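You operate a simulated robot arm through the tools that you are given. There is no shell and no other tool. Be economical: measure what you need, move in short steps, check, and stop when the job is done.

You are at the controls of a simulated two-armed robot. One attempt, no reset.

## Task
Pick up the dip rod with one hand, pass it to the other hand and put it on the side shelf of the pan table.

Only the result counts: the job must be done as asked and must still hold three seconds after the hand-in. Knocking over, shifting, dropping, spilling or breaking anything else fails it.

## Robot
Two 7-joint arms with three-finger grippers on one trunk, on a base that drives. Base frame: it is fixed to the floor where the robot stands at the start and does not move with it; the origin is under the middle of the robot, x ahead of it, y to its left, z up; the surface under the hand at the start is at about z = 0.86. Lengths are in m, angles in rad, forces in N, time in s.
The left shoulder is at the start at [0.07, 0.146, 1.086], the right one opposite. With the tool pointing down near the work surface each hand reaches from about 0.3 to 0.68 m from the robot's upright axis, wherever it stands, measured 20 degrees to its own side. Places, roughly: side shelf of the pan table (30x24 cm) [0.76, -2.72, 0.8]. Payload 2.2 kg a hand.
The tool frame of a hand sits at the grasp point between the pads (the TCP): z along the fingers, y along the line on which they close. The tips reach 0.028 m beyond it. Largest opening 0.102 m; the body of the gripper starts 0.071 m behind the TCP.
Orientation is that of the tool frame in the base frame, as a unit quaternion [x, y, z, w]. With the fingers straight down and closing along the base's y, the tool's x points along the base's -x, its y along +y and its z along -z.

## Interface
- The arms move only by the tool servo_tool. It takes "left_deltas", "right_deltas" or both (then of equal length, played together; a hand with none holds still); each is a list of rows, each a list of 7 numbers: the turn, a rotation vector about the base's x, y, z in units of 180 degrees (1.0 is 180 degrees), then the shift along the base's x, y, z in units of 300 mm (1.0 is 300 mm), then the opening, from 0 (shut) to 1 (fully open). In form: [[ax, ay, az, tx, ty, tz, hand], ...]. A call has 1 to 20 rows; each row is the pose to reach, as a shift and turn from the pose commanded when the call began. A call with a number of a shift or a turn outside -1 to 1 is refused whole. Each row takes 0.2 s and may step no farther than 0.05 m and 0.15 rad from the row before; otherwise, or with a gripper value out of range, the whole call is refused. Where a pose cannot be reached the arm comes as near as it can. A force on the tool above 40 N (or 10 N above the force at the start of the call, whichever is more), or a blocked arm, ends the call early, and 0.2 s more pass. Each finger halts on what it meets, pressing with about 24 N; the grip force reading is that of the motor and also rises with nothing between the fingers. The clock runs only during rows and for 0.2 s after the last one: add rows that repeat a pose to give the fingers time. It gives the time, the measured TCP pose, the force on the tool (base axes), the opening and the grip force at its end, in the units of the frame above (readings bear some noise), with the torque about the TCP (base axes, N m) and any sound that the robot's microphone picked up.
- Cameras (640 x 400 px; columns grow to the right, rows downward): "scene" is now at [0.1428, 0.0078, 1.3495]; the picture's right is [0.08, -1.00, 0.00], its down [-0.23, -0.02, -0.97] and it looks along [0.97, 0.08, -0.23] (base axes); focal length 279 px, centre (320, 200). "left" rides on the left gripper at [0.072, 0.038, -0.086] in its tool frame; the picture's right is [-0.47, 0.89, 0.00], its down [-0.60, -0.32, -0.73] and it looks along [-0.65, -0.34, 0.68] (tool axes); focal length 256 px, centre (320, 200). "right" rides on the right gripper at [0.069, 0.044, -0.086] in its tool frame; the picture's right is [-0.53, 0.85, 0.00], its down [-0.58, -0.36, -0.73] and it looks along [-0.62, -0.39, 0.68] (tool axes); focal length 256 px, centre (320, 200). There is no depth. A picture from a camera that has moved, and an enlarged one, comes with that camera's place and axes in the base frame and with its lens.
- capture(camera): a new picture of that camera. No time passes.
- move_column(by): slides the trunk up (or, below 0, down) by that many m; the arms and the scene camera ride with it, the base frame stays. It gives what a move gives, with no picture.
- roll_base(legs): drives the robot by 1 to 6 legs, each [ahead, left, turn to the left] in m, m and rad, along the robot's own axes; the way and the turn of a leg run together, so that a leg with both is an arc; at most 1.5 m and 3.142 rad a leg. The arms and the cameras ride along, it lands a little off, and it stops where it bumps. It gives what a move gives.
- pan_tilt(pan, tilt): turns the head with the scene camera to pan (to the left, within 1.501 rad either way) and tilt (down, from -0.506 to 1.204), counted from straight ahead of the robot. It gives what a move gives.
- enlarge(camera, box): a new picture of the part [left, top, right, bottom] of that camera's present view, enlarged. No time passes.
- finish_job(): hands the job in; it is judged then, once.

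Go step by step. Nothing tells you exact positions but the pictures and the camera data: compare them with the known pose of the tool, close in by small moves and look again before you grip or let go. The budget is 120 turns and 88 pictures, counting those below and the enlarged ones. Unless the task says otherwise, let go and move clear before handing in, and close with one line.

The tools are called after "Emit:" as name(argument=value, ...) on one line, values as JSON. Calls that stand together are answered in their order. servo_tool: Moves the arms, as the interface text tells. Its arguments: {"type":"object","properties":{"left_deltas":{"type":"array"},"right_deltas":{"type":"array"}},"required":[]} The other tools are called the same way: move_column (by) slides the trunk up or down; roll_base (legs) drives the base; pan_tilt (pan, tilt) turns the head that bears the scene camera; capture (camera) takes a picture; enlarge (camera, box) takes an enlarged picture of a part of a camera's view; finish_job () hands the job in.

At the start:

```text
clock: 0.0
left_ee_pos: [0.3512, 0.2176, 1.2654]
left_tool_rot: [-0.001, 1.0, -0.001, 0.003]
left_ft_force: [-0.2, 0.2, 0.3]
left_ft_torque: [-0.04, -0.01, 0.03]
left_width: 0.1018
left_gripper_force: 0.0
right_ee_pos: [0.3975, -0.1158, 1.2669]
right_tool_rot: [0.0, 1.0, 0.0, 0.0]
right_ft_force: [0.1, 0.3, 0.4]
right_ft_torque: [0.02, -0.02, 0.02]
right_width: 0.1023
right_gripper_force: 0.0
trunk travel left (down, up): [-0.624, 0.316]
robot x, y, heading: [-0.0024, 0.0016, -0.004]
head pan, tilt: [0.077, 0.229]
```

scene: 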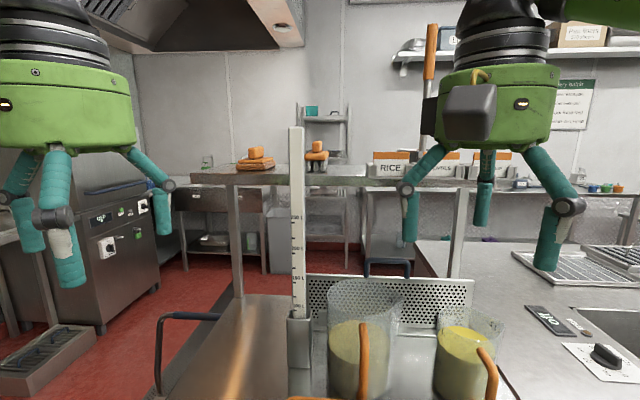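
right: 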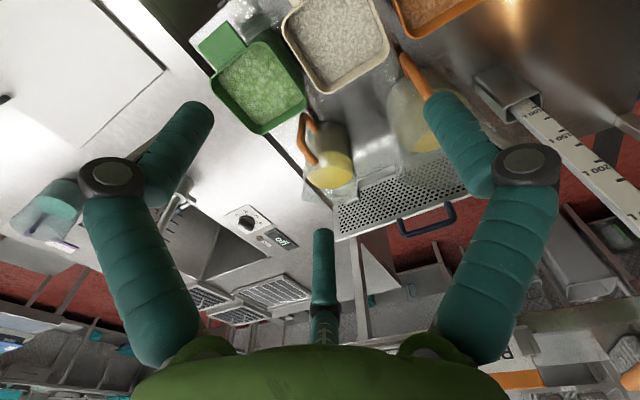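
left: 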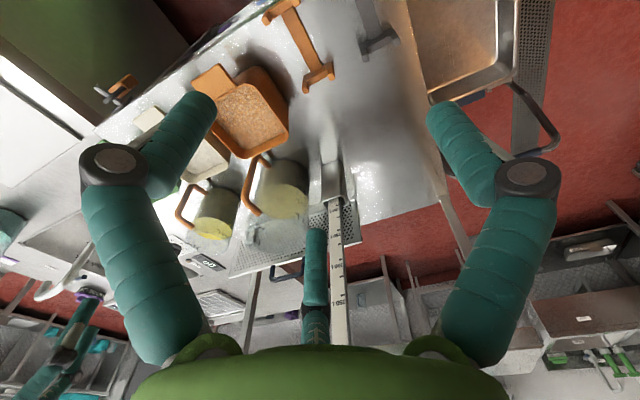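

The tall graduated rod standing in a metal socket looks like the dip rod, at about (0.65, 0.09), with the socket top near z 0.97 and the rod top near z 1.36. I'll look closer at it and at the way to the shelf.

Emit:
enlarge(camera="scene", box=[240, 110, 400, 400])

Emit:
pan_tilt(pan=-1.3, tilt=0.35)

Emit:
capture(camera="scene")

```text
1.38 times, centred on (320, 255) of scene
camera zoom: at [0.1428, 0.0078, 1.3495], right [0.08, -1.0, 0.0], down [-0.23, -0.02, -0.97], along [0.97, 0.08, -0.23], focal length 385 px, centre (320, 124)
```

zoom: 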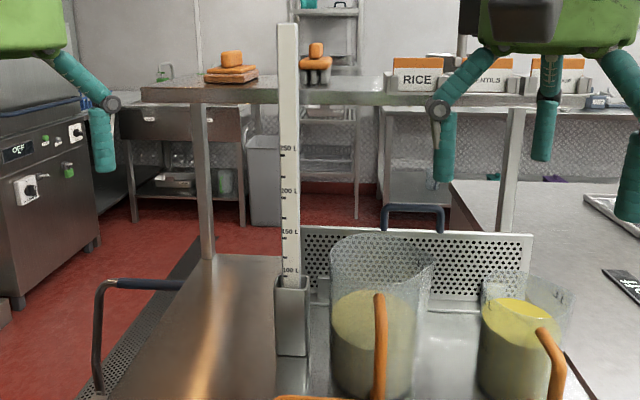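

```text
clock: 1.5
left_ee_pos: [0.353, 0.2168, 1.2653]
left_tool_rot: [0.0, 1.0, -0.002, 0.002]
left_ft_force: [-0.8, -1.0, -0.6]
left_ft_torque: [0.0, -0.04, 0.04]
left_width: 0.1019
left_gripper_force: 0.2
right_ee_pos: [0.3969, -0.1156, 1.2664]
right_tool_rot: [-0.001, 1.0, 0.0, 0.0]
right_ft_force: [-0.2, 0.0, 0.1]
right_ft_torque: [-0.01, 0.0, -0.03]
right_width: 0.1019
right_gripper_force: 0.0
trunk travel left (down, up): [-0.624, 0.316]
robot x, y, heading: [0.0013, -0.0017, 0.002]
head pan, tilt: [-1.3, 0.351]
```

```text
83 pictures are left
camera scene: at [0.0748, -0.0891, 1.3381], right [-0.96, -0.27, 0.0], down [-0.09, 0.33, -0.94], along [0.25, -0.9, -0.34], focal length 279 px, centre (320, 200)
```

scene: 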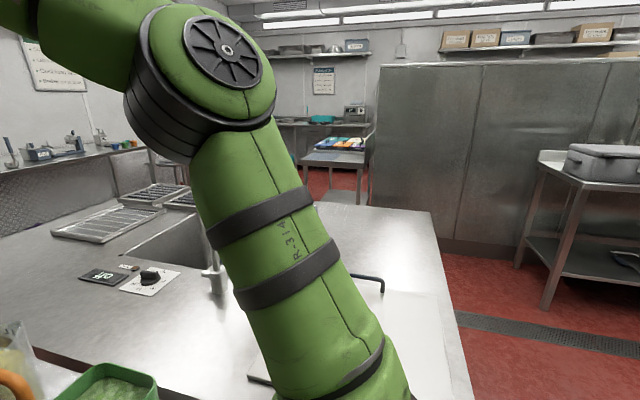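

The shelf lies past the end of the counter on the right, beside the fridge, so I'll have to back out, drive right and go forward again. First I'll pick up the rod, so I'm looking back at it in both hand cameras.

Emit:
pan_tilt(pan=0.1, tilt=0.3)

Emit:
enlarge(camera="left", box=[260, 130, 420, 350])

Emit:
enlarge(camera="right", box=[440, 40, 640, 260])

```text
clock: 3.0
left_ee_pos: [0.3524, 0.216, 1.2646]
left_tool_rot: [-0.001, 1.0, -0.002, 0.001]
left_ft_force: [-0.2, 0.8, 0.6]
left_ft_torque: [0.01, 0.03, -0.02]
left_width: 0.102
left_gripper_force: 0.0
right_ee_pos: [0.397, -0.1156, 1.267]
right_tool_rot: [0.0, 1.0, 0.0, 0.0]
right_ft_force: [0.7, 0.9, 1.0]
right_ft_torque: [-0.03, 0.02, 0.04]
right_width: 0.102
right_gripper_force: 0.0
trunk travel left (down, up): [-0.624, 0.316]
robot x, y, heading: [-0.0001, -0.0016, -0.002]
head pan, tilt: [0.099, 0.3]
```

```text
1.82 times, centred on (340, 240) of left
camera zoom: at [0.2795, 0.253, 1.351], right [0.46, 0.89, 0.0], down [0.6, -0.31, 0.73], along [0.65, -0.34, -0.68], focal length 465 px, centre (284, 127)
```

zoom: 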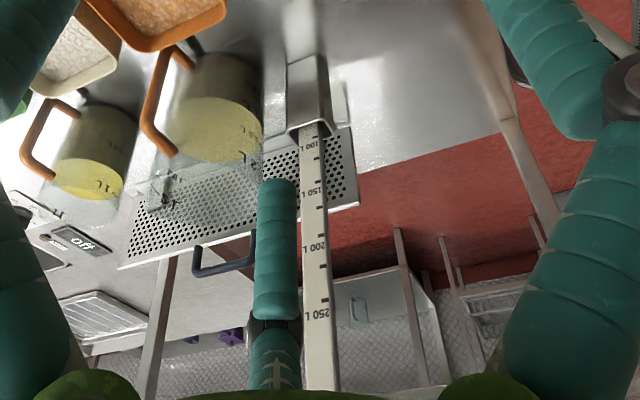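

```text
1.82 times, centred on (540, 150) of right
camera zoom: at [0.3287, -0.0717, 1.3542], right [0.53, 0.85, 0.0], down [0.58, -0.36, 0.73], along [0.62, -0.39, -0.68], focal length 465 px, centre (-80, 291)
```

zoom: 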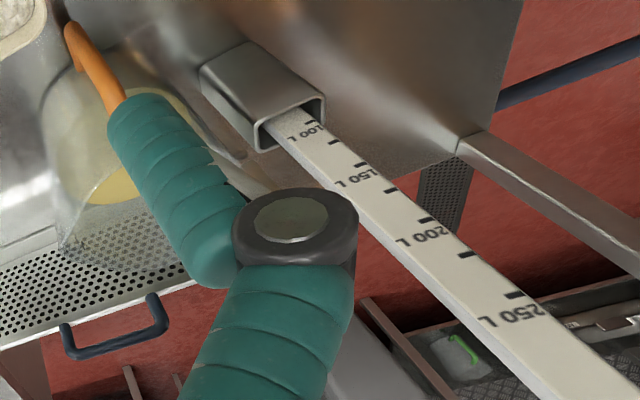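

The rod is a flat strip about 25 mm wide along y with its printed face toward me. The gripper looks three-jawed, so I'll shut the left hand in the air to see how it closes.

Emit:
servo_tool(left_deltas=[[0, 0, 0, 0, 0, 0, 0.25], [0, 0, 0, 0, 0, 0, 0.25], [0, 0, 0, 0, 0, 0, 0.25]])

Emit:
capture(camera="left")

Emit:
capture(camera="scene")

```text
clock: 3.9
left_ee_pos: [0.3519, 0.2176, 1.2652]
left_tool_rot: [-0.002, 1.0, -0.001, 0.001]
left_ft_force: [0.5, -0.4, -0.3]
left_ft_torque: [0.0, 0.01, 0.0]
left_width: 0.0255
left_gripper_force: 0.2
right_ee_pos: [0.3964, -0.1152, 1.2664]
right_tool_rot: [0.0, 1.0, 0.0, 0.0]
right_ft_force: [-0.8, -0.2, 0.5]
right_ft_torque: [0.02, 0.01, -0.02]
right_width: 0.1019
right_gripper_force: 0.1
trunk travel left (down, up): [-0.624, 0.316]
robot x, y, heading: [0.0, 0.0012, 0.002]
head pan, tilt: [0.099, 0.3]
```

```text
80 pictures are left
camera left: at [0.2795, 0.253, 1.351], right [0.46, 0.89, 0.0], down [0.6, -0.31, 0.73], along [0.65, -0.34, -0.68], focal length 256 px, centre (320, 200)
```

left: 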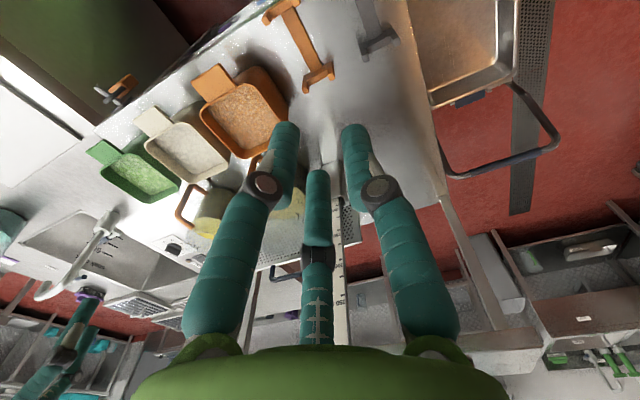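

```text
79 pictures are left
camera scene: at [0.1427, 0.0099, 1.3428], right [0.1, -1.0, 0.0], down [-0.29, -0.03, -0.96], along [0.95, 0.09, -0.3], focal length 279 px, centre (320, 200)
```

scene: 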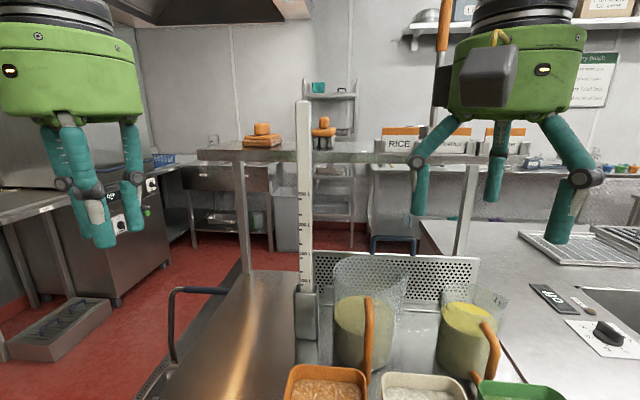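

The jaws close radially onto the TCP. I'll turn the left hand to point forward, with its fingers closing along y, and stop short of the rod's upper part at about z 1.29.

Emit:
servo_tool(left_deltas=[[0, -0.042, 0, 0.05, -0.034, 0.007, 0.8], [0, -0.083, 0, 0.1, -0.068, 0.014, 0.8], [0, -0.125, 0, 0.15, -0.102, 0.021, 0.8], [0, -0.167, 0, 0.2, -0.136, 0.028, 0.8], [0, -0.208, 0, 0.25, -0.17, 0.035, 0.8], [0, -0.25, 0, 0.3, -0.204, 0.042, 0.8], [0, -0.292, 0, 0.35, -0.238, 0.049, 0.8], [0, -0.333, 0, 0.4, -0.272, 0.056, 0.8], [0, -0.375, 0, 0.45, -0.306, 0.063, 0.8], [0, -0.417, 0, 0.5, -0.34, 0.07, 0.8], [0, -0.458, 0, 0.55, -0.374, 0.077, 0.8], [0, -0.5, 0, 0.59, -0.407, 0.083, 0.8], [0, -0.5, 0, 0.59, -0.407, 0.083, 0.8]])

Emit:
capture(camera="left")

Emit:
capture(camera="scene")

```text
clock: 6.7
left_ee_pos: [0.529, 0.0939, 1.2901]
left_tool_rot: [0.0, 0.705, -0.002, 0.709]
left_ft_force: [-0.5, 0.2, -0.1]
left_ft_torque: [-0.03, 0.02, -0.01]
left_width: 0.0817
left_gripper_force: 0.0
right_ee_pos: [0.3957, -0.1161, 1.2681]
right_tool_rot: [0.0, 1.0, 0.0, 0.0]
right_ft_force: [0.5, -0.5, -0.1]
right_ft_torque: [-0.03, -0.02, 0.02]
right_width: 0.1022
right_gripper_force: 0.0
trunk travel left (down, up): [-0.624, 0.316]
robot x, y, heading: [0.0018, 0.0007, -0.001]
head pan, tilt: [0.099, 0.3]
```

```text
78 pictures are left
camera left: at [0.4425, 0.1306, 1.2175], right [0.0, 0.89, 0.46], down [-0.74, -0.31, 0.6], along [0.68, -0.34, 0.65], focal length 256 px, centre (320, 200)
```

left: 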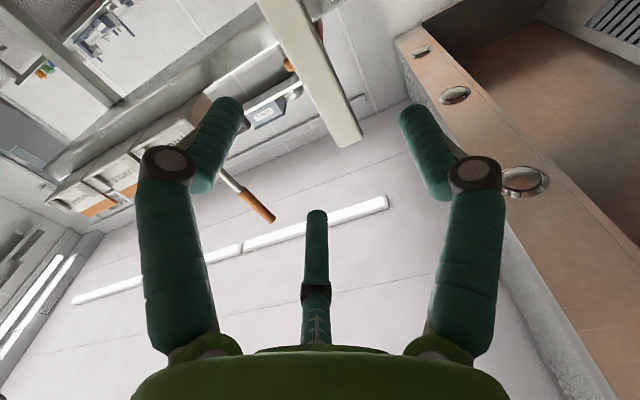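

```text
77 pictures are left
camera scene: at [0.1417, 0.01, 1.3429], right [0.1, -1.0, 0.0], down [-0.29, -0.03, -0.96], along [0.95, 0.09, -0.29], focal length 279 px, centre (320, 200)
```

scene: 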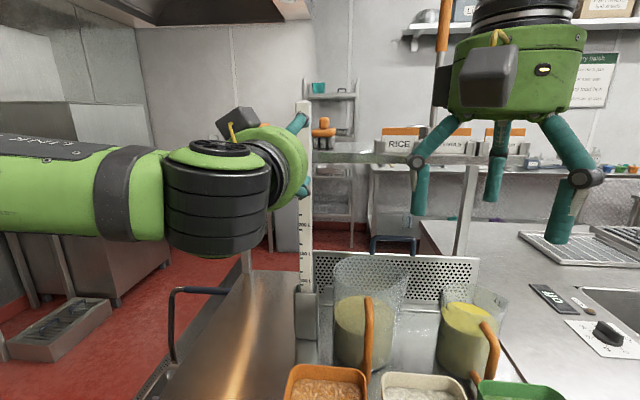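

Triangulating again puts the rod at x ≈ 0.655, y ≈ 0.088, with its top at z ≈ 1.355. I'll advance until the fingers straddle it and check before closing.

Emit:
servo_tool(left_deltas=[[0, 0, 0, 0.1, -0.018, 0, 0.8], [0, 0, 0, 0.2, -0.018, 0, 0.8], [0, 0, 0, 0.3, -0.018, 0, 0.8], [0, 0, 0, 0.4, -0.018, 0, 0.8], [0, 0, 0, 0.4, -0.018, 0, 0.8]])

Emit:
capture(camera="left")

Emit:
enlarge(camera="scene", box=[240, 80, 400, 180])

```text
clock: 7.8
left_ee_pos: [0.6278, 0.1079, 1.2875]
left_tool_rot: [0.001, 0.705, -0.002, 0.709]
left_ft_force: [-0.6, -0.1, 0.1]
left_ft_torque: [0.0, 0.0, -0.01]
left_width: 0.0817
left_gripper_force: 0.0
left hand out of reach, approached as far as the arm can: row 2, 3, 4, 5
right_ee_pos: [0.3968, -0.1153, 1.2676]
right_tool_rot: [0.0, 1.0, 0.0, -0.001]
right_ft_force: [-0.4, -0.1, 0.0]
right_ft_torque: [-0.02, -0.01, -0.02]
right_width: 0.1021
right_gripper_force: 0.0
trunk travel left (down, up): [-0.624, 0.316]
robot x, y, heading: [0.0023, -0.0013, 0.001]
head pan, tilt: [0.099, 0.3]
```

```text
76 pictures are left
camera left: at [0.5417, 0.1443, 1.2158], right [0.0, 0.89, 0.46], down [-0.73, -0.31, 0.6], along [0.68, -0.34, 0.65], focal length 256 px, centre (320, 200)
```

left: 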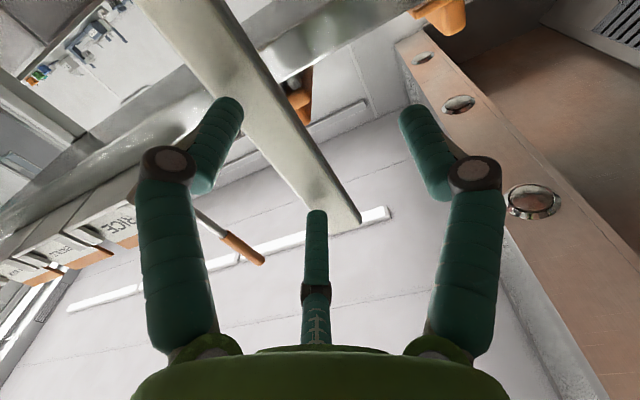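

```text
4.00 times, centred on (320, 130) of scene
camera zoom: at [0.142, 0.0102, 1.3429], right [0.1, -1.0, 0.0], down [-0.29, -0.03, -0.96], along [0.95, 0.09, -0.3], focal length 1117 px, centre (320, 480)
```

zoom: 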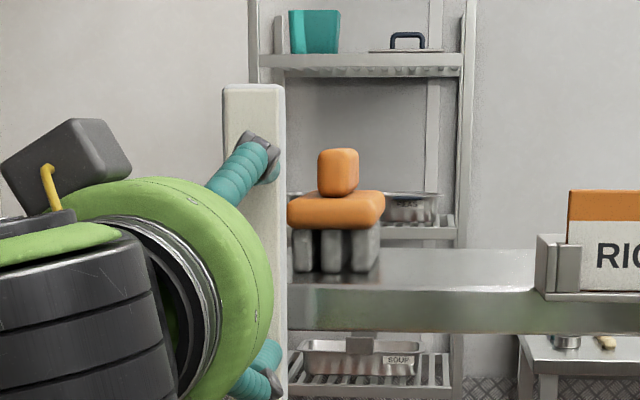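

The left arm runs out of reach at x 0.628 because the shoulder is too low. I'll back off, raise the trunk 0.15 and come in again at the same height.

Emit:
servo_tool(left_deltas=[[0, 0, 0, -0.1, 0, 0, 0.8], [0, 0, 0, -0.2, 0, 0, 0.8], [0, 0, 0, -0.3, 0, 0, 0.8], [0, 0, 0, -0.4, 0, 0, 0.8], [0, 0, 0, -0.45, 0, 0, 0.8]])

Emit:
move_column(by=0.15)

```text
clock: 9.1
left_ee_pos: [0.492, 0.1079, 1.2884]
left_tool_rot: [0.0, 0.706, -0.001, 0.708]
left_ft_force: [-0.5, 0.0, 0.4]
left_ft_torque: [0.02, -0.01, 0.01]
left_width: 0.0815
left_gripper_force: 0.1
right_ee_pos: [0.3969, -0.1159, 1.2669]
right_tool_rot: [0.0, 1.0, 0.0, 0.001]
right_ft_force: [0.6, -0.3, 0.4]
right_ft_torque: [-0.02, 0.0, -0.01]
right_width: 0.1023
right_gripper_force: 0.1
trunk travel left (down, up): [-0.624, 0.316]
robot x, y, heading: [0.0015, -0.001, -0.001]
head pan, tilt: [0.099, 0.3]
```

```text
clock: 10.8
left_ee_pos: [0.4923, 0.1075, 1.438]
left_tool_rot: [0.001, 0.706, -0.002, 0.708]
left_ft_force: [-0.4, 0.6, -0.8]
left_ft_torque: [0.02, -0.03, 0.01]
left_width: 0.0813
left_gripper_force: 0.0
right_ee_pos: [0.3965, -0.1164, 1.4172]
right_tool_rot: [0.0, 1.0, 0.0, 0.0]
right_ft_force: [-0.2, -0.3, -0.5]
right_ft_torque: [0.02, -0.03, -0.04]
right_width: 0.1019
right_gripper_force: 0.1
trunk travel left (down, up): [-0.774, 0.166]
robot x, y, heading: [-0.0024, 0.0001, -0.007]
head pan, tilt: [0.099, 0.3]
```

Now I'll lower the left hand to z 1.29 and advance toward the rod.

Emit:
servo_tool(left_deltas=[[0, 0, 0, 0, -0.015, -0.1, 0.8], [0, 0, 0, 0, -0.03, -0.2, 0.8], [0, 0, 0, 0, -0.045, -0.3, 0.8], [0, 0, 0, 0, -0.065, -0.4, 0.8], [0, 0, 0, 0, -0.065, -0.493, 0.8], [0, 0, 0, 0.1, -0.065, -0.493, 0.8], [0, 0, 0, 0.2, -0.065, -0.493, 0.8], [0, 0, 0, 0.3, -0.065, -0.493, 0.8], [0, 0, 0, 0.4, -0.065, -0.493, 0.8], [0, 0, 0, 0.51, -0.065, -0.493, 0.8], [0, 0, 0, 0.51, -0.065, -0.493, 0.8]])

Emit:
capture(camera="left")

Emit:
capture(camera="scene")

```text
clock: 13.2
left_ee_pos: [0.6397, 0.1007, 1.2918]
left_tool_rot: [0.001, 0.706, -0.002, 0.709]
left_ft_force: [-0.6, -0.4, -0.5]
left_ft_torque: [-0.02, -0.05, -0.04]
left_width: 0.0813
left_gripper_force: 0.0
left hand out of reach, approached as far as the arm can: row 10, 11
right_ee_pos: [0.3956, -0.1149, 1.4176]
right_tool_rot: [0.0, 1.0, -0.001, 0.0]
right_ft_force: [-0.3, -0.1, 0.5]
right_ft_torque: [0.01, 0.0, 0.01]
right_width: 0.1019
right_gripper_force: 0.0
trunk travel left (down, up): [-0.774, 0.166]
robot x, y, heading: [0.0021, -0.0004, 0.001]
head pan, tilt: [0.099, 0.3]
```

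```text
74 pictures are left
camera left: at [0.5544, 0.137, 1.2196], right [0.0, 0.89, 0.46], down [-0.74, -0.31, 0.6], along [0.68, -0.34, 0.65], focal length 256 px, centre (320, 200)
```

left: 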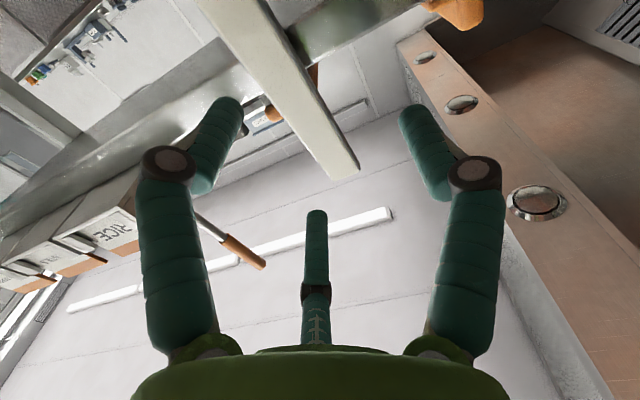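

```text
73 pictures are left
camera scene: at [0.1424, 0.0098, 1.4928], right [0.1, -1.0, 0.0], down [-0.29, -0.03, -0.96], along [0.95, 0.09, -0.3], focal length 279 px, centre (320, 200)
```

scene: 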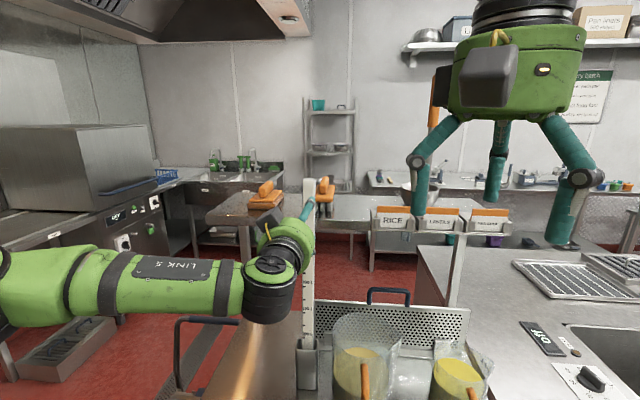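

Still about 1–2 cm short of a full grip. I'll look down to see whether the base has room to roll forward a few centimetres.

Emit:
servo_tool(left_deltas=[[0, 0, 0, -0.1, -0.04, 0, 0.8], [0, 0, 0, -0.2, -0.04, 0, 0.8], [0, 0, 0, -0.3, -0.04, 0, 0.8]])

Emit:
pan_tilt(pan=0.0, tilt=1.2)

Emit:
capture(camera="scene")

```text
clock: 14.0
left_ee_pos: [0.5477, 0.0886, 1.2937]
left_tool_rot: [0.0, 0.705, -0.001, 0.709]
left_ft_force: [0.4, -1.1, 0.7]
left_ft_torque: [0.02, -0.01, 0.01]
left_width: 0.0816
left_gripper_force: 0.0
right_ee_pos: [0.3948, -0.1161, 1.4178]
right_tool_rot: [-0.001, 1.0, -0.001, 0.001]
right_ft_force: [0.2, 0.7, -0.9]
right_ft_torque: [0.0, -0.05, 0.03]
right_width: 0.1022
right_gripper_force: 0.1
trunk travel left (down, up): [-0.774, 0.166]
robot x, y, heading: [0.0044, 0.0007, -0.002]
head pan, tilt: [0.099, 0.3]
```

```text
clock: 15.2
left_ee_pos: [0.5497, 0.0883, 1.2922]
left_tool_rot: [0.001, 0.705, -0.002, 0.709]
left_ft_force: [-0.3, -0.9, 0.7]
left_ft_torque: [0.02, -0.02, -0.06]
left_width: 0.0814
left_gripper_force: 0.1
right_ee_pos: [0.3963, -0.1156, 1.4172]
right_tool_rot: [-0.001, 1.0, 0.0, 0.0]
right_ft_force: [0.4, -0.5, -0.6]
right_ft_torque: [0.01, 0.0, -0.04]
right_width: 0.102
right_gripper_force: 0.0
trunk travel left (down, up): [-0.774, 0.166]
robot x, y, heading: [-0.0021, -0.0027, 0.003]
head pan, tilt: [0.0, 1.201]
```

```text
72 pictures are left
camera scene: at [0.1056, 0.0006, 1.4207], right [0.0, -1.0, 0.0], down [-0.93, 0.0, -0.36], along [0.36, 0.0, -0.93], focal length 279 px, centre (320, 200)
```

scene: 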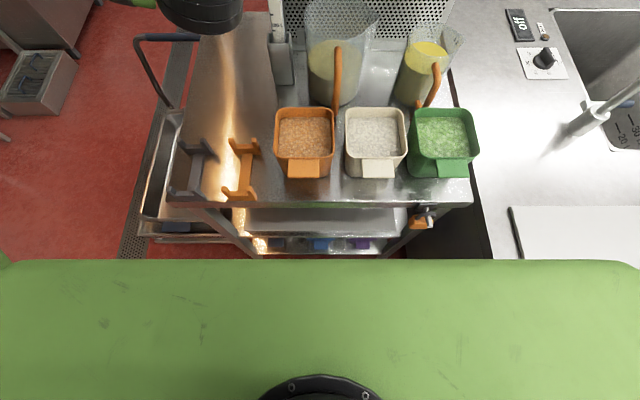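

The latest pictures put the rod's top near x 0.71, against 0.655 before, so it may be leaning now. I'll look at it again from clear views.

Emit:
pan_tilt(pan=0.1, tilt=0.45)

Emit:
capture(camera="left")

Emit:
capture(camera="scene")

Emit:
capture(camera="right")

```text
clock: 16.3
left_ee_pos: [0.5498, 0.0886, 1.2925]
left_tool_rot: [0.001, 0.706, -0.002, 0.708]
left_ft_force: [0.5, 0.0, 0.4]
left_ft_torque: [0.01, 0.03, -0.01]
left_width: 0.0815
left_gripper_force: 0.1
right_ee_pos: [0.3962, -0.1149, 1.4168]
right_tool_rot: [0.0, 1.0, -0.001, 0.0]
right_ft_force: [-0.8, 0.7, -0.5]
right_ft_torque: [0.0, 0.01, -0.01]
right_width: 0.102
right_gripper_force: 0.1
trunk travel left (down, up): [-0.774, 0.166]
robot x, y, heading: [0.0006, 0.0005, 0.001]
head pan, tilt: [0.099, 0.45]
```

```text
71 pictures are left
camera left: at [0.4641, 0.1246, 1.2195], right [0.0, 0.89, 0.46], down [-0.73, -0.31, 0.6], along [0.68, -0.34, 0.65], focal length 256 px, centre (320, 200)
```

left: 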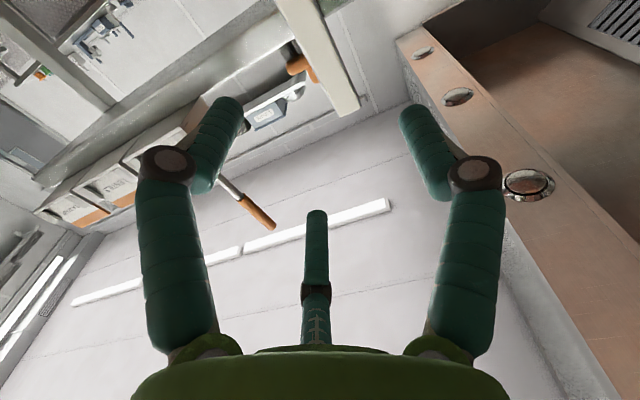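

```text
70 pictures are left
camera scene: at [0.1412, 0.0097, 1.4788], right [0.1, -1.0, 0.0], down [-0.43, -0.04, -0.9], along [0.9, 0.09, -0.44], focal length 279 px, centre (320, 200)
```

scene: 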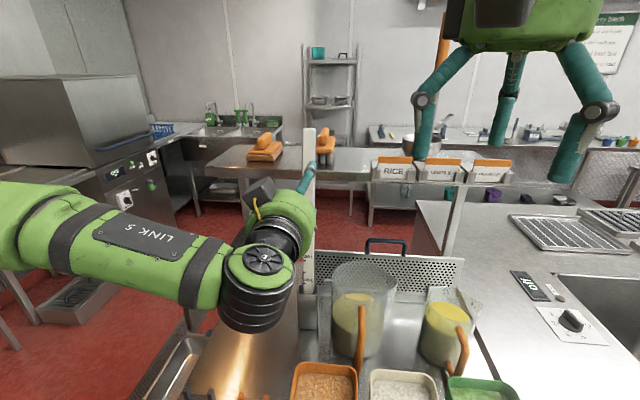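

```text
69 pictures are left
camera right: at [0.3287, -0.0717, 1.5042], right [0.53, 0.85, 0.0], down [0.58, -0.36, 0.73], along [0.62, -0.39, -0.68], focal length 256 px, centre (320, 200)
```

right: 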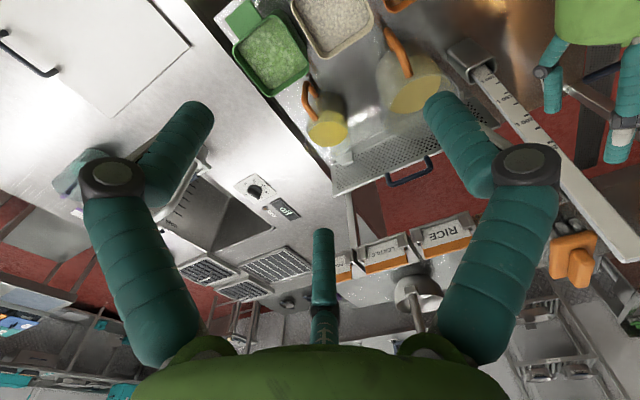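

The rod now leans back in its socket, with its foot at x ≈ 0.65 and its top at about 0.72. The spread jaws probably nudged it. I need a few centimetres more reach, so I'll swing the left hand aside and use its camera to check the gap between base and table.

Emit:
servo_tool(left_deltas=[[0, 0.0436, 0, -0.064, 0.069, -0.02, 1], [0, 0.087, 0, -0.129, 0.139, -0.04, 1], [0, 0.131, 0, -0.193, 0.208, -0.06, 1], [0, 0.174, 0, -0.257, 0.277, -0.08, 1], [0, 0.218, 0, -0.32, 0.347, -0.1, 1], [0, 0.262, 0, -0.386, 0.416, -0.12, 1], [0, 0.305, 0, -0.45, 0.485, -0.14, 1], [0, 0.349, 0, -0.514, 0.554, -0.16, 1], [0, 0.392, 0, -0.579, 0.624, -0.18, 1], [0, 0.436, 0, -0.643, 0.693, -0.2, 1], [0, 0.48, 0, -0.707, 0.762, -0.22, 1], [0, 0.523, 0, -0.772, 0.832, -0.24, 1], [0, 0.567, 0, -0.836, 0.9, -0.26, 1], [0, 0.61, 0, -0.9, 0.97, -0.28, 1], [0, 0.61, 0, -0.9, 0.97, -0.28, 1]])

Emit:
capture(camera="left")

Emit:
capture(camera="scene")

```text
clock: 19.5
left_ee_pos: [0.2794, 0.3799, 1.2074]
left_tool_rot: [0.0, 0.985, -0.002, -0.172]
left_ft_force: [-0.1, -0.6, -0.3]
left_ft_torque: [0.0, 0.02, -0.01]
left_width: 0.1021
left_gripper_force: 0.0
right_ee_pos: [0.3974, -0.1165, 1.4163]
right_tool_rot: [-0.001, 1.0, 0.0, 0.0]
right_ft_force: [-0.4, -0.6, -0.5]
right_ft_torque: [0.03, 0.0, 0.0]
right_width: 0.1019
right_gripper_force: 0.0
trunk travel left (down, up): [-0.774, 0.166]
robot x, y, heading: [-0.0028, -0.0012, 0.0]
head pan, tilt: [0.099, 0.45]
```

```text
68 pictures are left
camera left: at [0.2405, 0.4157, 1.3127], right [0.44, 0.89, -0.16], down [0.82, -0.31, 0.49], along [0.38, -0.34, -0.86], focal length 256 px, centre (320, 200)
```

left: 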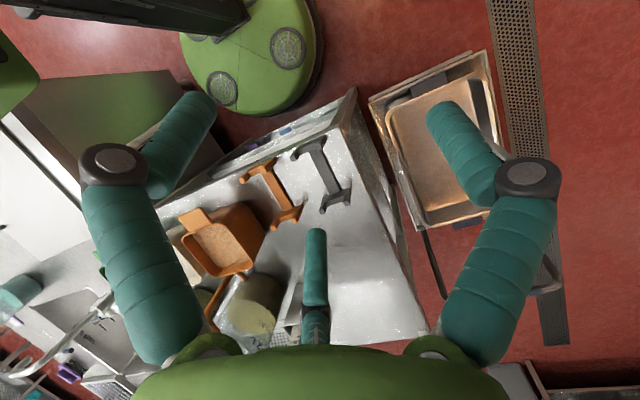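

```text
67 pictures are left
camera scene: at [0.1412, 0.0094, 1.4789], right [0.1, -1.0, 0.0], down [-0.43, -0.04, -0.9], along [0.9, 0.09, -0.44], focal length 279 px, centre (320, 200)
```

scene: 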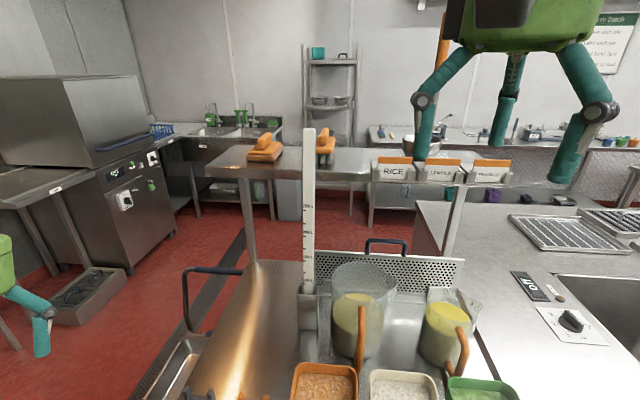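

The base is round, with its front at about x 0.255 and only a few centimetres from the table. Turning in place is safe, and turning right by 0.5 brings the left shoulder about 6 cm forward, in line with the rod.

Emit:
roll_base(legs=[[0, 0, -0.5]])

Emit:
pan_tilt(pan=0.6, tilt=0.35)

Emit:
capture(camera="scene")

Emit:
capture(camera="left")

```text
clock: 21.3
left_ee_pos: [0.4284, 0.1993, 1.2066]
left_tool_rot: [0.244, 0.955, 0.041, -0.165]
left_ft_force: [-0.6, 0.4, 0.2]
left_ft_torque: [0.03, 0.03, -0.01]
left_width: 0.1019
left_gripper_force: 0.1
right_ee_pos: [0.2919, -0.2907, 1.4175]
right_tool_rot: [0.248, 0.969, 0.0, 0.0]
right_ft_force: [0.3, 0.5, 0.4]
right_ft_torque: [0.01, -0.01, 0.0]
right_width: 0.1019
right_gripper_force: 0.0
trunk travel left (down, up): [-0.774, 0.166]
robot x, y, heading: [-0.0025, 0.0035, -0.501]
head pan, tilt: [0.099, 0.45]
```

```text
clock: 22.3
left_ee_pos: [0.4269, 0.1979, 1.2074]
left_tool_rot: [0.243, 0.955, 0.041, -0.165]
left_ft_force: [0.0, 1.1, -0.8]
left_ft_torque: [0.0, -0.01, 0.01]
left_width: 0.102
left_gripper_force: 0.0
right_ee_pos: [0.2926, -0.2915, 1.4175]
right_tool_rot: [0.247, 0.969, -0.001, 0.0]
right_ft_force: [0.5, 0.4, -0.3]
right_ft_torque: [-0.04, -0.01, 0.02]
right_width: 0.1022
right_gripper_force: 0.1
trunk travel left (down, up): [-0.774, 0.166]
robot x, y, heading: [-0.0006, -0.0027, -0.502]
head pan, tilt: [0.6, 0.351]
```

```text
66 pictures are left
camera scene: at [0.1362, -0.0144, 1.488], right [0.1, -1.0, 0.0], down [-0.34, -0.03, -0.94], along [0.93, 0.09, -0.34], focal length 279 px, centre (320, 200)
```

scene: 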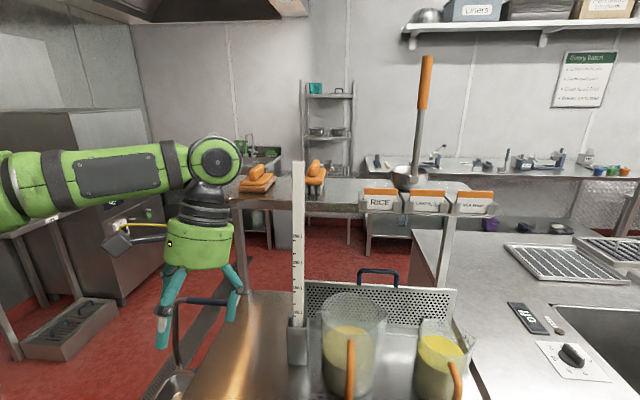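

```text
65 pictures are left
camera left: at [0.4117, 0.2487, 1.3126], right [0.81, 0.57, -0.16], down [0.56, -0.67, 0.49], along [0.17, -0.48, -0.86], focal length 256 px, centre (320, 200)
```

left: 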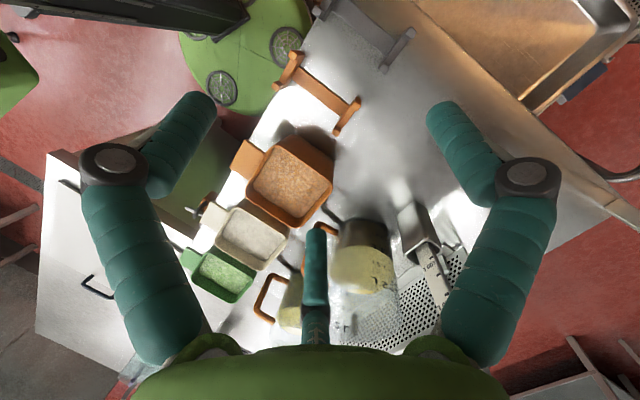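

The turn went cleanly, and a further 0.3 rad will give more reach margin. After that I'll set the hand pointing forward again.

Emit:
roll_base(legs=[[0, 0, -0.3]])

Emit:
servo_tool(left_deltas=[[-0.0158, -0.0373, 0.0133, 0.018, 0.003, 0.017, 1], [-0.0316, -0.0746, 0.0265, 0.036, 0.006, 0.035, 1], [-0.0474, -0.1119, 0.0398, 0.054, 0.009, 0.052, 1], [-0.0633, -0.1492, 0.0531, 0.071, 0.011, 0.069, 1], [-0.0791, -0.1865, 0.0663, 0.089, 0.014, 0.087, 1], [-0.0949, -0.2238, 0.0796, 0.107, 0.017, 0.104, 1], [-0.1107, -0.2611, 0.0929, 0.125, 0.02, 0.122, 1], [-0.1265, -0.2984, 0.1061, 0.143, 0.023, 0.139, 1], [-0.1423, -0.3357, 0.1194, 0.161, 0.026, 0.156, 1], [-0.1581, -0.373, 0.1326, 0.179, 0.029, 0.174, 1], [-0.174, -0.4103, 0.1459, 0.196, 0.031, 0.191, 1], [-0.1898, -0.4476, 0.1592, 0.214, 0.034, 0.208, 1], [-0.2056, -0.4849, 0.1724, 0.232, 0.037, 0.226, 1], [-0.2214, -0.5222, 0.1857, 0.25, 0.04, 0.243, 1], [-0.2214, -0.5222, 0.1857, 0.25, 0.04, 0.243, 1]])

Emit:
pan_tilt(pan=0.85, tilt=0.35)

Emit:
capture(camera="scene")

Emit:
capture(camera="left")

Emit:
capture(camera="right")

```text
clock: 23.6
left_ee_pos: [0.4671, 0.0662, 1.2068]
left_tool_rot: [0.383, 0.908, 0.065, -0.157]
left_ft_force: [-0.6, 0.9, 0.6]
left_ft_torque: [0.0, -0.01, -0.03]
left_width: 0.1021
left_gripper_force: 0.2
right_ee_pos: [0.1947, -0.3636, 1.4174]
right_tool_rot: [0.388, 0.922, 0.0, 0.0]
right_ft_force: [-0.3, 0.2, -0.6]
right_ft_torque: [-0.03, 0.02, 0.0]
right_width: 0.102
right_gripper_force: 0.0
trunk travel left (down, up): [-0.774, 0.166]
robot x, y, heading: [-0.0034, -0.0006, -0.797]
head pan, tilt: [0.6, 0.351]
```

```text
clock: 26.8
left_ee_pos: [0.6079, 0.0631, 1.3281]
left_tool_rot: [0.0, 0.764, -0.004, 0.646]
left_ft_force: [0.3, 0.4, 0.6]
left_ft_torque: [-0.01, 0.01, -0.06]
left_width: 0.1021
left_gripper_force: 0.1
left hand out of reach, approached as far as the arm can: row 9, 10, 11, 12, 13, 14, 15
right_ee_pos: [0.1933, -0.3651, 1.4169]
right_tool_rot: [0.389, 0.921, 0.0, 0.0]
right_ft_force: [0.3, -0.2, -1.0]
right_ft_torque: [0.03, 0.01, 0.0]
right_width: 0.102
right_gripper_force: 0.0
trunk travel left (down, up): [-0.774, 0.166]
robot x, y, heading: [0.0026, -0.0043, -0.798]
head pan, tilt: [0.6, 0.351]
```

```text
clock: 27.6
left_ee_pos: [0.6078, 0.0636, 1.3282]
left_tool_rot: [0.0, 0.764, -0.003, 0.645]
left_ft_force: [0.1, 0.0, -0.1]
left_ft_torque: [0.0, -0.02, 0.01]
left_width: 0.1019
left_gripper_force: 0.0
right_ee_pos: [0.1951, -0.3648, 1.4171]
right_tool_rot: [0.389, 0.921, 0.001, 0.0]
right_ft_force: [-0.6, 0.4, -1.6]
right_ft_torque: [0.04, 0.04, 0.0]
right_width: 0.1017
right_gripper_force: 0.1
trunk travel left (down, up): [-0.774, 0.166]
robot x, y, heading: [-0.0019, -0.0001, -0.8]
head pan, tilt: [0.85, 0.351]
```

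```text
64 pictures are left
camera scene: at [0.1274, -0.0303, 1.4881], right [0.05, -1.0, 0.0], down [-0.34, -0.02, -0.94], along [0.94, 0.05, -0.34], focal length 279 px, centre (320, 200)
```

scene: 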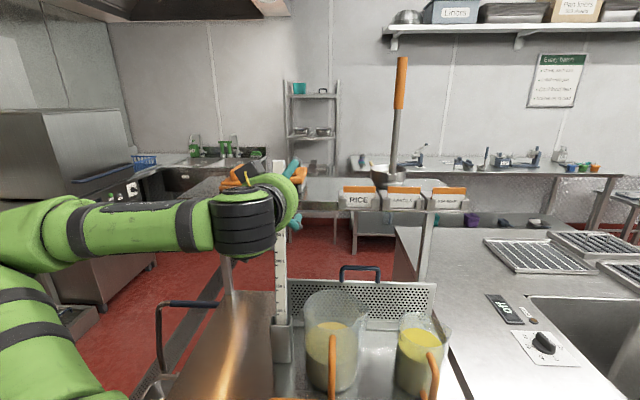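

```text
63 pictures are left
camera left: at [0.5108, 0.0995, 1.2711], right [0.08, 0.89, 0.45], down [-0.62, -0.31, 0.72], along [0.78, -0.34, 0.53], focal length 256 px, centre (320, 200)
```

left: 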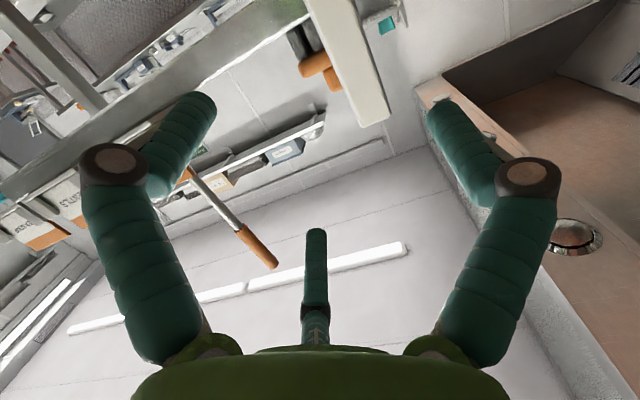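

```text
62 pictures are left
camera right: at [0.1778, -0.2846, 1.5043], right [0.98, 0.21, 0.0], down [0.14, -0.67, 0.73], along [0.15, -0.72, -0.68], focal length 256 px, centre (320, 200)
```

right: 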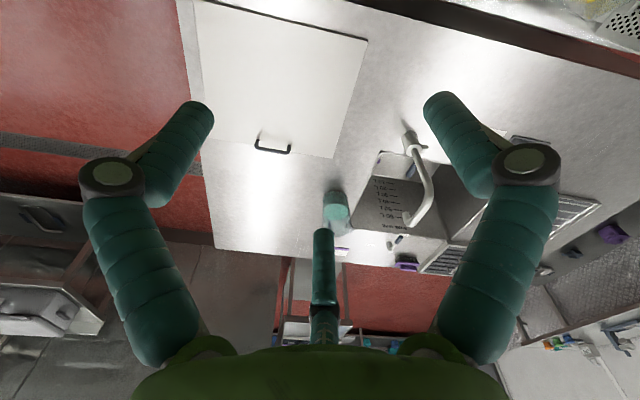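

The hand now points forward at (0.608, 0.064, 1.328), tilted 10° down to match the rod's lean. The rod there is at y ≈ 0.09 and x ≈ 0.70, so I'll centre it between the thumb and the two opposing jaws and move in.

Emit:
servo_tool(left_deltas=[[0, 0, 0, 0.0, 0.045, -0.05, 1], [0, 0, 0, 0.02, 0.045, -0.1, 1], [0, 0, 0, 0.05, 0.045, -0.14, 1], [0, 0, 0, 0.1, 0.045, -0.14, 1], [0, 0, 0, 0.15, 0.045, -0.14, 1], [0, 0, 0, 0.2, 0.045, -0.14, 1], [0, 0, 0, 0.2, 0.045, -0.14, 1]])

Emit:
capture(camera="left")

Emit:
capture(camera="scene")

```text
clock: 29.2
left_ee_pos: [0.6669, 0.0763, 1.2854]
left_tool_rot: [0.0, 0.763, -0.003, 0.646]
left_ft_force: [-0.9, -0.1, 0.6]
left_ft_torque: [-0.02, 0.02, 0.02]
left_width: 0.1021
left_gripper_force: 0.0
left hand out of reach, approached as far as the arm can: row 1, 2, 3
right_ee_pos: [0.1941, -0.3643, 1.4167]
right_tool_rot: [0.389, 0.921, -0.001, 0.0]
right_ft_force: [-0.2, -0.5, -0.7]
right_ft_torque: [0.02, 0.01, 0.01]
right_width: 0.1018
right_gripper_force: 0.1
trunk travel left (down, up): [-0.774, 0.166]
robot x, y, heading: [-0.0043, -0.0015, -0.799]
head pan, tilt: [0.85, 0.351]
```

```text
61 pictures are left
camera left: at [0.5708, 0.113, 1.2281], right [0.08, 0.89, 0.45], down [-0.62, -0.31, 0.72], along [0.78, -0.34, 0.53], focal length 256 px, centre (320, 200)
```

left: 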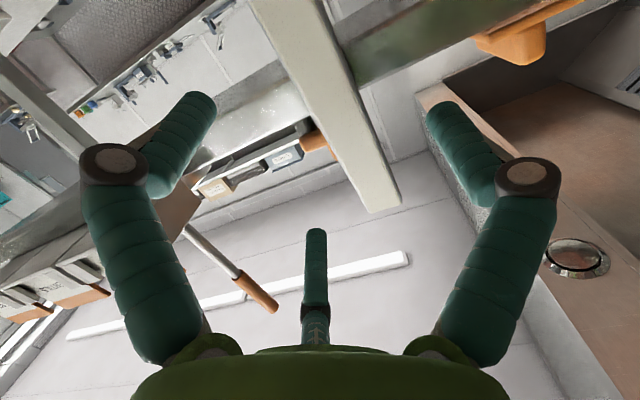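

```text
60 pictures are left
camera scene: at [0.1271, -0.0302, 1.4881], right [0.05, -1.0, 0.0], down [-0.34, -0.02, -0.94], along [0.94, 0.05, -0.34], focal length 279 px, centre (320, 200)
```

scene: 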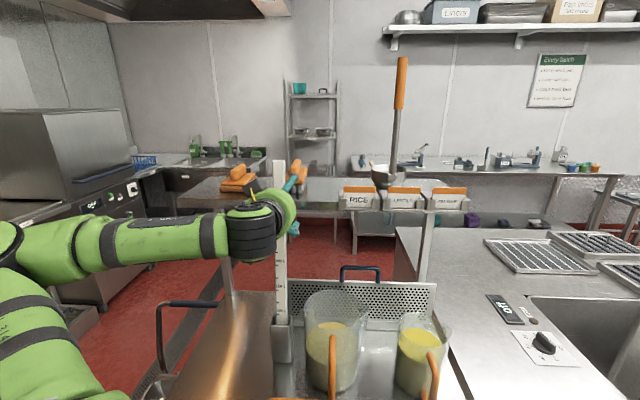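

The rod crosses z 1.285 at x ≈ 0.712, y ≈ 0.09, between the thumb and the other jaws. I'll advance 3.5 cm more and look.

Emit:
servo_tool(left_deltas=[[0, 0, 0, 0.06, 0, 0, 1], [0, 0, 0, 0.115, 0, 0, 1], [0, 0, 0, 0.115, 0, 0, 1]])

Emit:
capture(camera="left")

```text
clock: 30.0
left_ee_pos: [0.7017, 0.076, 1.2848]
left_tool_rot: [0.001, 0.763, -0.004, 0.646]
left_ft_force: [-0.4, -0.4, -0.3]
left_ft_torque: [-0.02, 0.02, 0.01]
left_width: 0.102
left_gripper_force: 0.0
right_ee_pos: [0.1937, -0.3659, 1.4179]
right_tool_rot: [0.389, 0.921, 0.0, 0.001]
right_ft_force: [-0.2, -0.3, -0.4]
right_ft_torque: [-0.01, -0.03, 0.0]
right_width: 0.1021
right_gripper_force: 0.1
trunk travel left (down, up): [-0.774, 0.166]
robot x, y, heading: [0.0026, 0.0019, -0.799]
head pan, tilt: [0.85, 0.351]
```

```text
59 pictures are left
camera left: at [0.6048, 0.1125, 1.2282], right [0.08, 0.89, 0.45], down [-0.62, -0.31, 0.72], along [0.78, -0.34, 0.53], focal length 256 px, centre (320, 200)
```

left: 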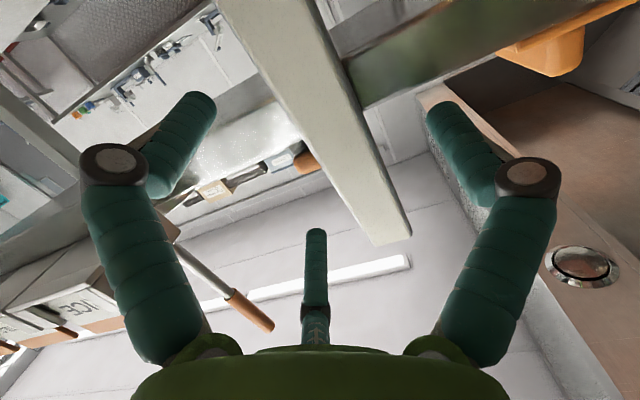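

The rod is well inside the jaws and untouched. I'll centre slightly and close gently.

Emit:
servo_tool(left_deltas=[[0, 0, 0, 0, 0.025, 0, 0.9], [0, 0, 0, 0, 0.035, 0, 0.6], [0, 0, 0, 0, 0.035, 0, 0.3], [0, 0, 0, 0, 0.035, 0, 0.1], [0, 0, 0, 0, 0.035, 0, 0], [0, 0, 0, 0, 0.035, 0, 0], [0, 0, 0, 0, 0.035, 0, 0]])

Emit:
capture(camera="left")

Emit:
capture(camera="scene")

```text
clock: 31.6
left_ee_pos: [0.6957, 0.086, 1.2873]
left_tool_rot: [0.001, 0.763, -0.004, 0.646]
left_ft_force: [-20.8, -3.3, -8.3]
left_ft_torque: [0.0, 0.94, -0.32]
left_width: 0.0408
left_gripper_force: 23.6
right_ee_pos: [0.1879, -0.3671, 1.4176]
right_tool_rot: [0.39, 0.921, 0.001, 0.002]
right_ft_force: [-0.4, -0.1, -0.5]
right_ft_torque: [0.01, 0.0, 0.02]
right_width: 0.1022
right_gripper_force: 0.1
trunk travel left (down, up): [-0.774, 0.166]
robot x, y, heading: [-0.0005, 0.0005, -0.799]
head pan, tilt: [0.85, 0.351]
```

```text
58 pictures are left
camera left: at [0.6, 0.1215, 1.2299], right [0.08, 0.89, 0.46], down [-0.62, -0.31, 0.72], along [0.78, -0.34, 0.53], focal length 256 px, centre (320, 200)
```

left: 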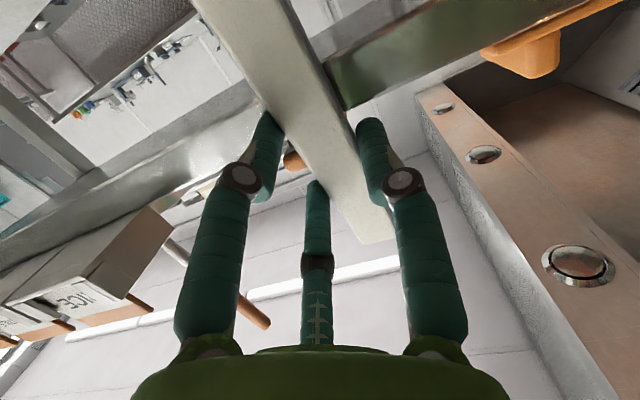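

```text
57 pictures are left
camera scene: at [0.1217, -0.0314, 1.4885], right [0.05, -1.0, 0.0], down [-0.34, -0.02, -0.94], along [0.94, 0.05, -0.34], focal length 279 px, centre (320, 200)
```

scene: 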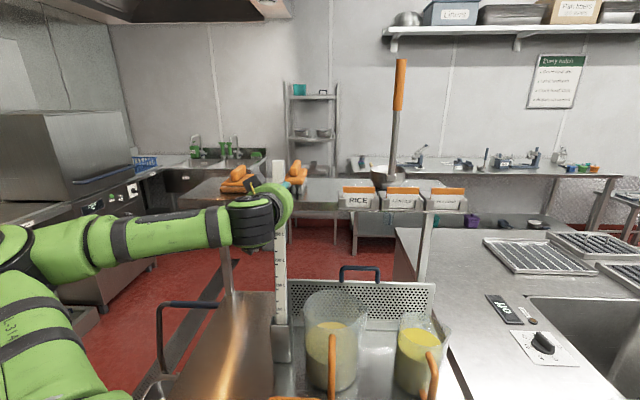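

The jaws stopped on the rod's edges (width 0.041, 24 N), but the hand is pressing forward with about 20 N. I'll ease back 6 mm and reread the force.

Emit:
servo_tool(left_deltas=[[0, 0, 0, -0.02, 0, 0, 0], [0, 0, 0, -0.03, 0, 0, 0], [0, 0, 0, -0.03, 0, 0, 0]])

Emit:
enlarge(camera="left", box=[200, 50, 440, 270])

Emit:
enlarge(camera="scene", box=[220, 140, 340, 260])

```text
clock: 32.4
left_ee_pos: [0.6946, 0.0874, 1.2862]
left_tool_rot: [-0.001, 0.763, -0.002, 0.647]
left_ft_force: [2.5, 0.6, -1.7]
left_ft_torque: [0.11, -1.05, 0.02]
left_width: 0.0407
left_gripper_force: 23.9
right_ee_pos: [0.1958, -0.3656, 1.4181]
right_tool_rot: [0.39, 0.921, 0.0, 0.0]
right_ft_force: [0.3, 1.1, -0.3]
right_ft_torque: [0.03, 0.03, -0.01]
right_width: 0.1021
right_gripper_force: 0.0
trunk travel left (down, up): [-0.774, 0.166]
robot x, y, heading: [0.0006, 0.0007, -0.797]
head pan, tilt: [0.85, 0.351]
```

```text
1.82 times, centred on (320, 160) of left
camera zoom: at [0.5979, 0.1235, 1.2288], right [0.08, 0.89, 0.46], down [-0.62, -0.31, 0.72], along [0.78, -0.34, 0.53], focal length 465 px, centre (320, 273)
```

zoom: 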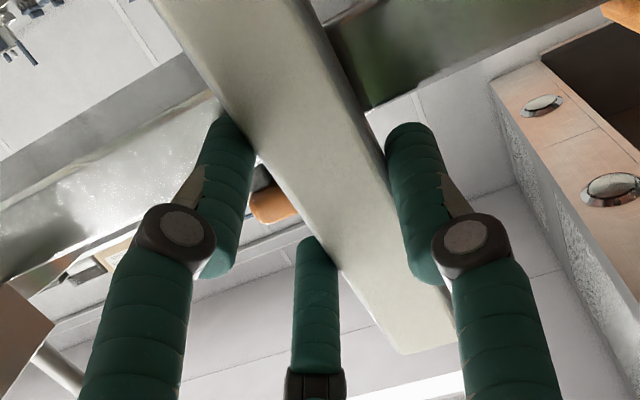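

```text
3.33 times, centred on (280, 200) of scene
camera zoom: at [0.1284, -0.0305, 1.488], right [0.05, -1.0, 0.0], down [-0.34, -0.02, -0.94], along [0.94, 0.05, -0.34], focal length 930 px, centre (453, 200)
```

zoom: 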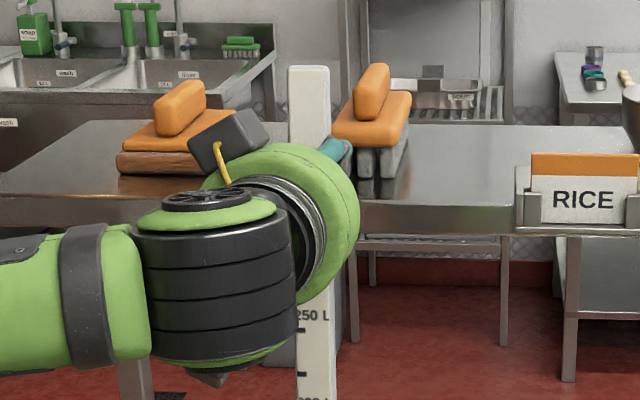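

The jaws clasp both edges cleanly and the force is gone. I'll stand the rod upright again about its foot, then lift it straight up with the trunk.

Emit:
servo_tool(left_deltas=[[0, -0.011, 0, -0.033, 0, 0.003, 0], [0, -0.022, 0, -0.067, 0, 0.006, 0], [0, -0.033, 0, -0.1, 0, 0.008, 0], [0, -0.044, 0, -0.133, 0, 0.01, 0], [0, -0.055, 0, -0.16, 0, 0.012, 0], [0, -0.055, 0, -0.16, 0, 0.012, 0]])

Emit:
capture(camera="scene")

```text
clock: 33.8
left_ee_pos: [0.6466, 0.0863, 1.2892]
left_tool_rot: [0.0, 0.706, -0.002, 0.708]
left_ft_force: [-2.2, -0.1, -2.2]
left_ft_torque: [0.0, 0.99, 0.06]
left_width: 0.0408
left_gripper_force: 24.4
right_ee_pos: [0.1941, -0.365, 1.4176]
right_tool_rot: [0.389, 0.921, 0.0, 0.0]
right_ft_force: [0.2, -0.4, 0.3]
right_ft_torque: [0.02, 0.0, -0.01]
right_width: 0.1019
right_gripper_force: 0.1
trunk travel left (down, up): [-0.774, 0.166]
robot x, y, heading: [-0.0011, 0.004, -0.801]
head pan, tilt: [0.85, 0.351]
```

```text
54 pictures are left
camera scene: at [0.128, -0.0303, 1.488], right [0.05, -1.0, 0.0], down [-0.34, -0.02, -0.94], along [0.94, 0.05, -0.34], focal length 279 px, centre (320, 200)
```

scene: 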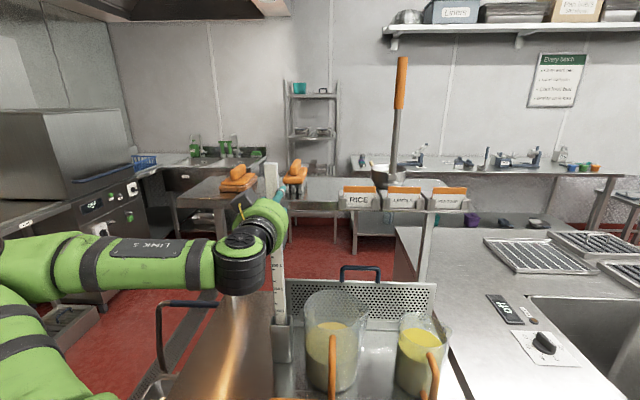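

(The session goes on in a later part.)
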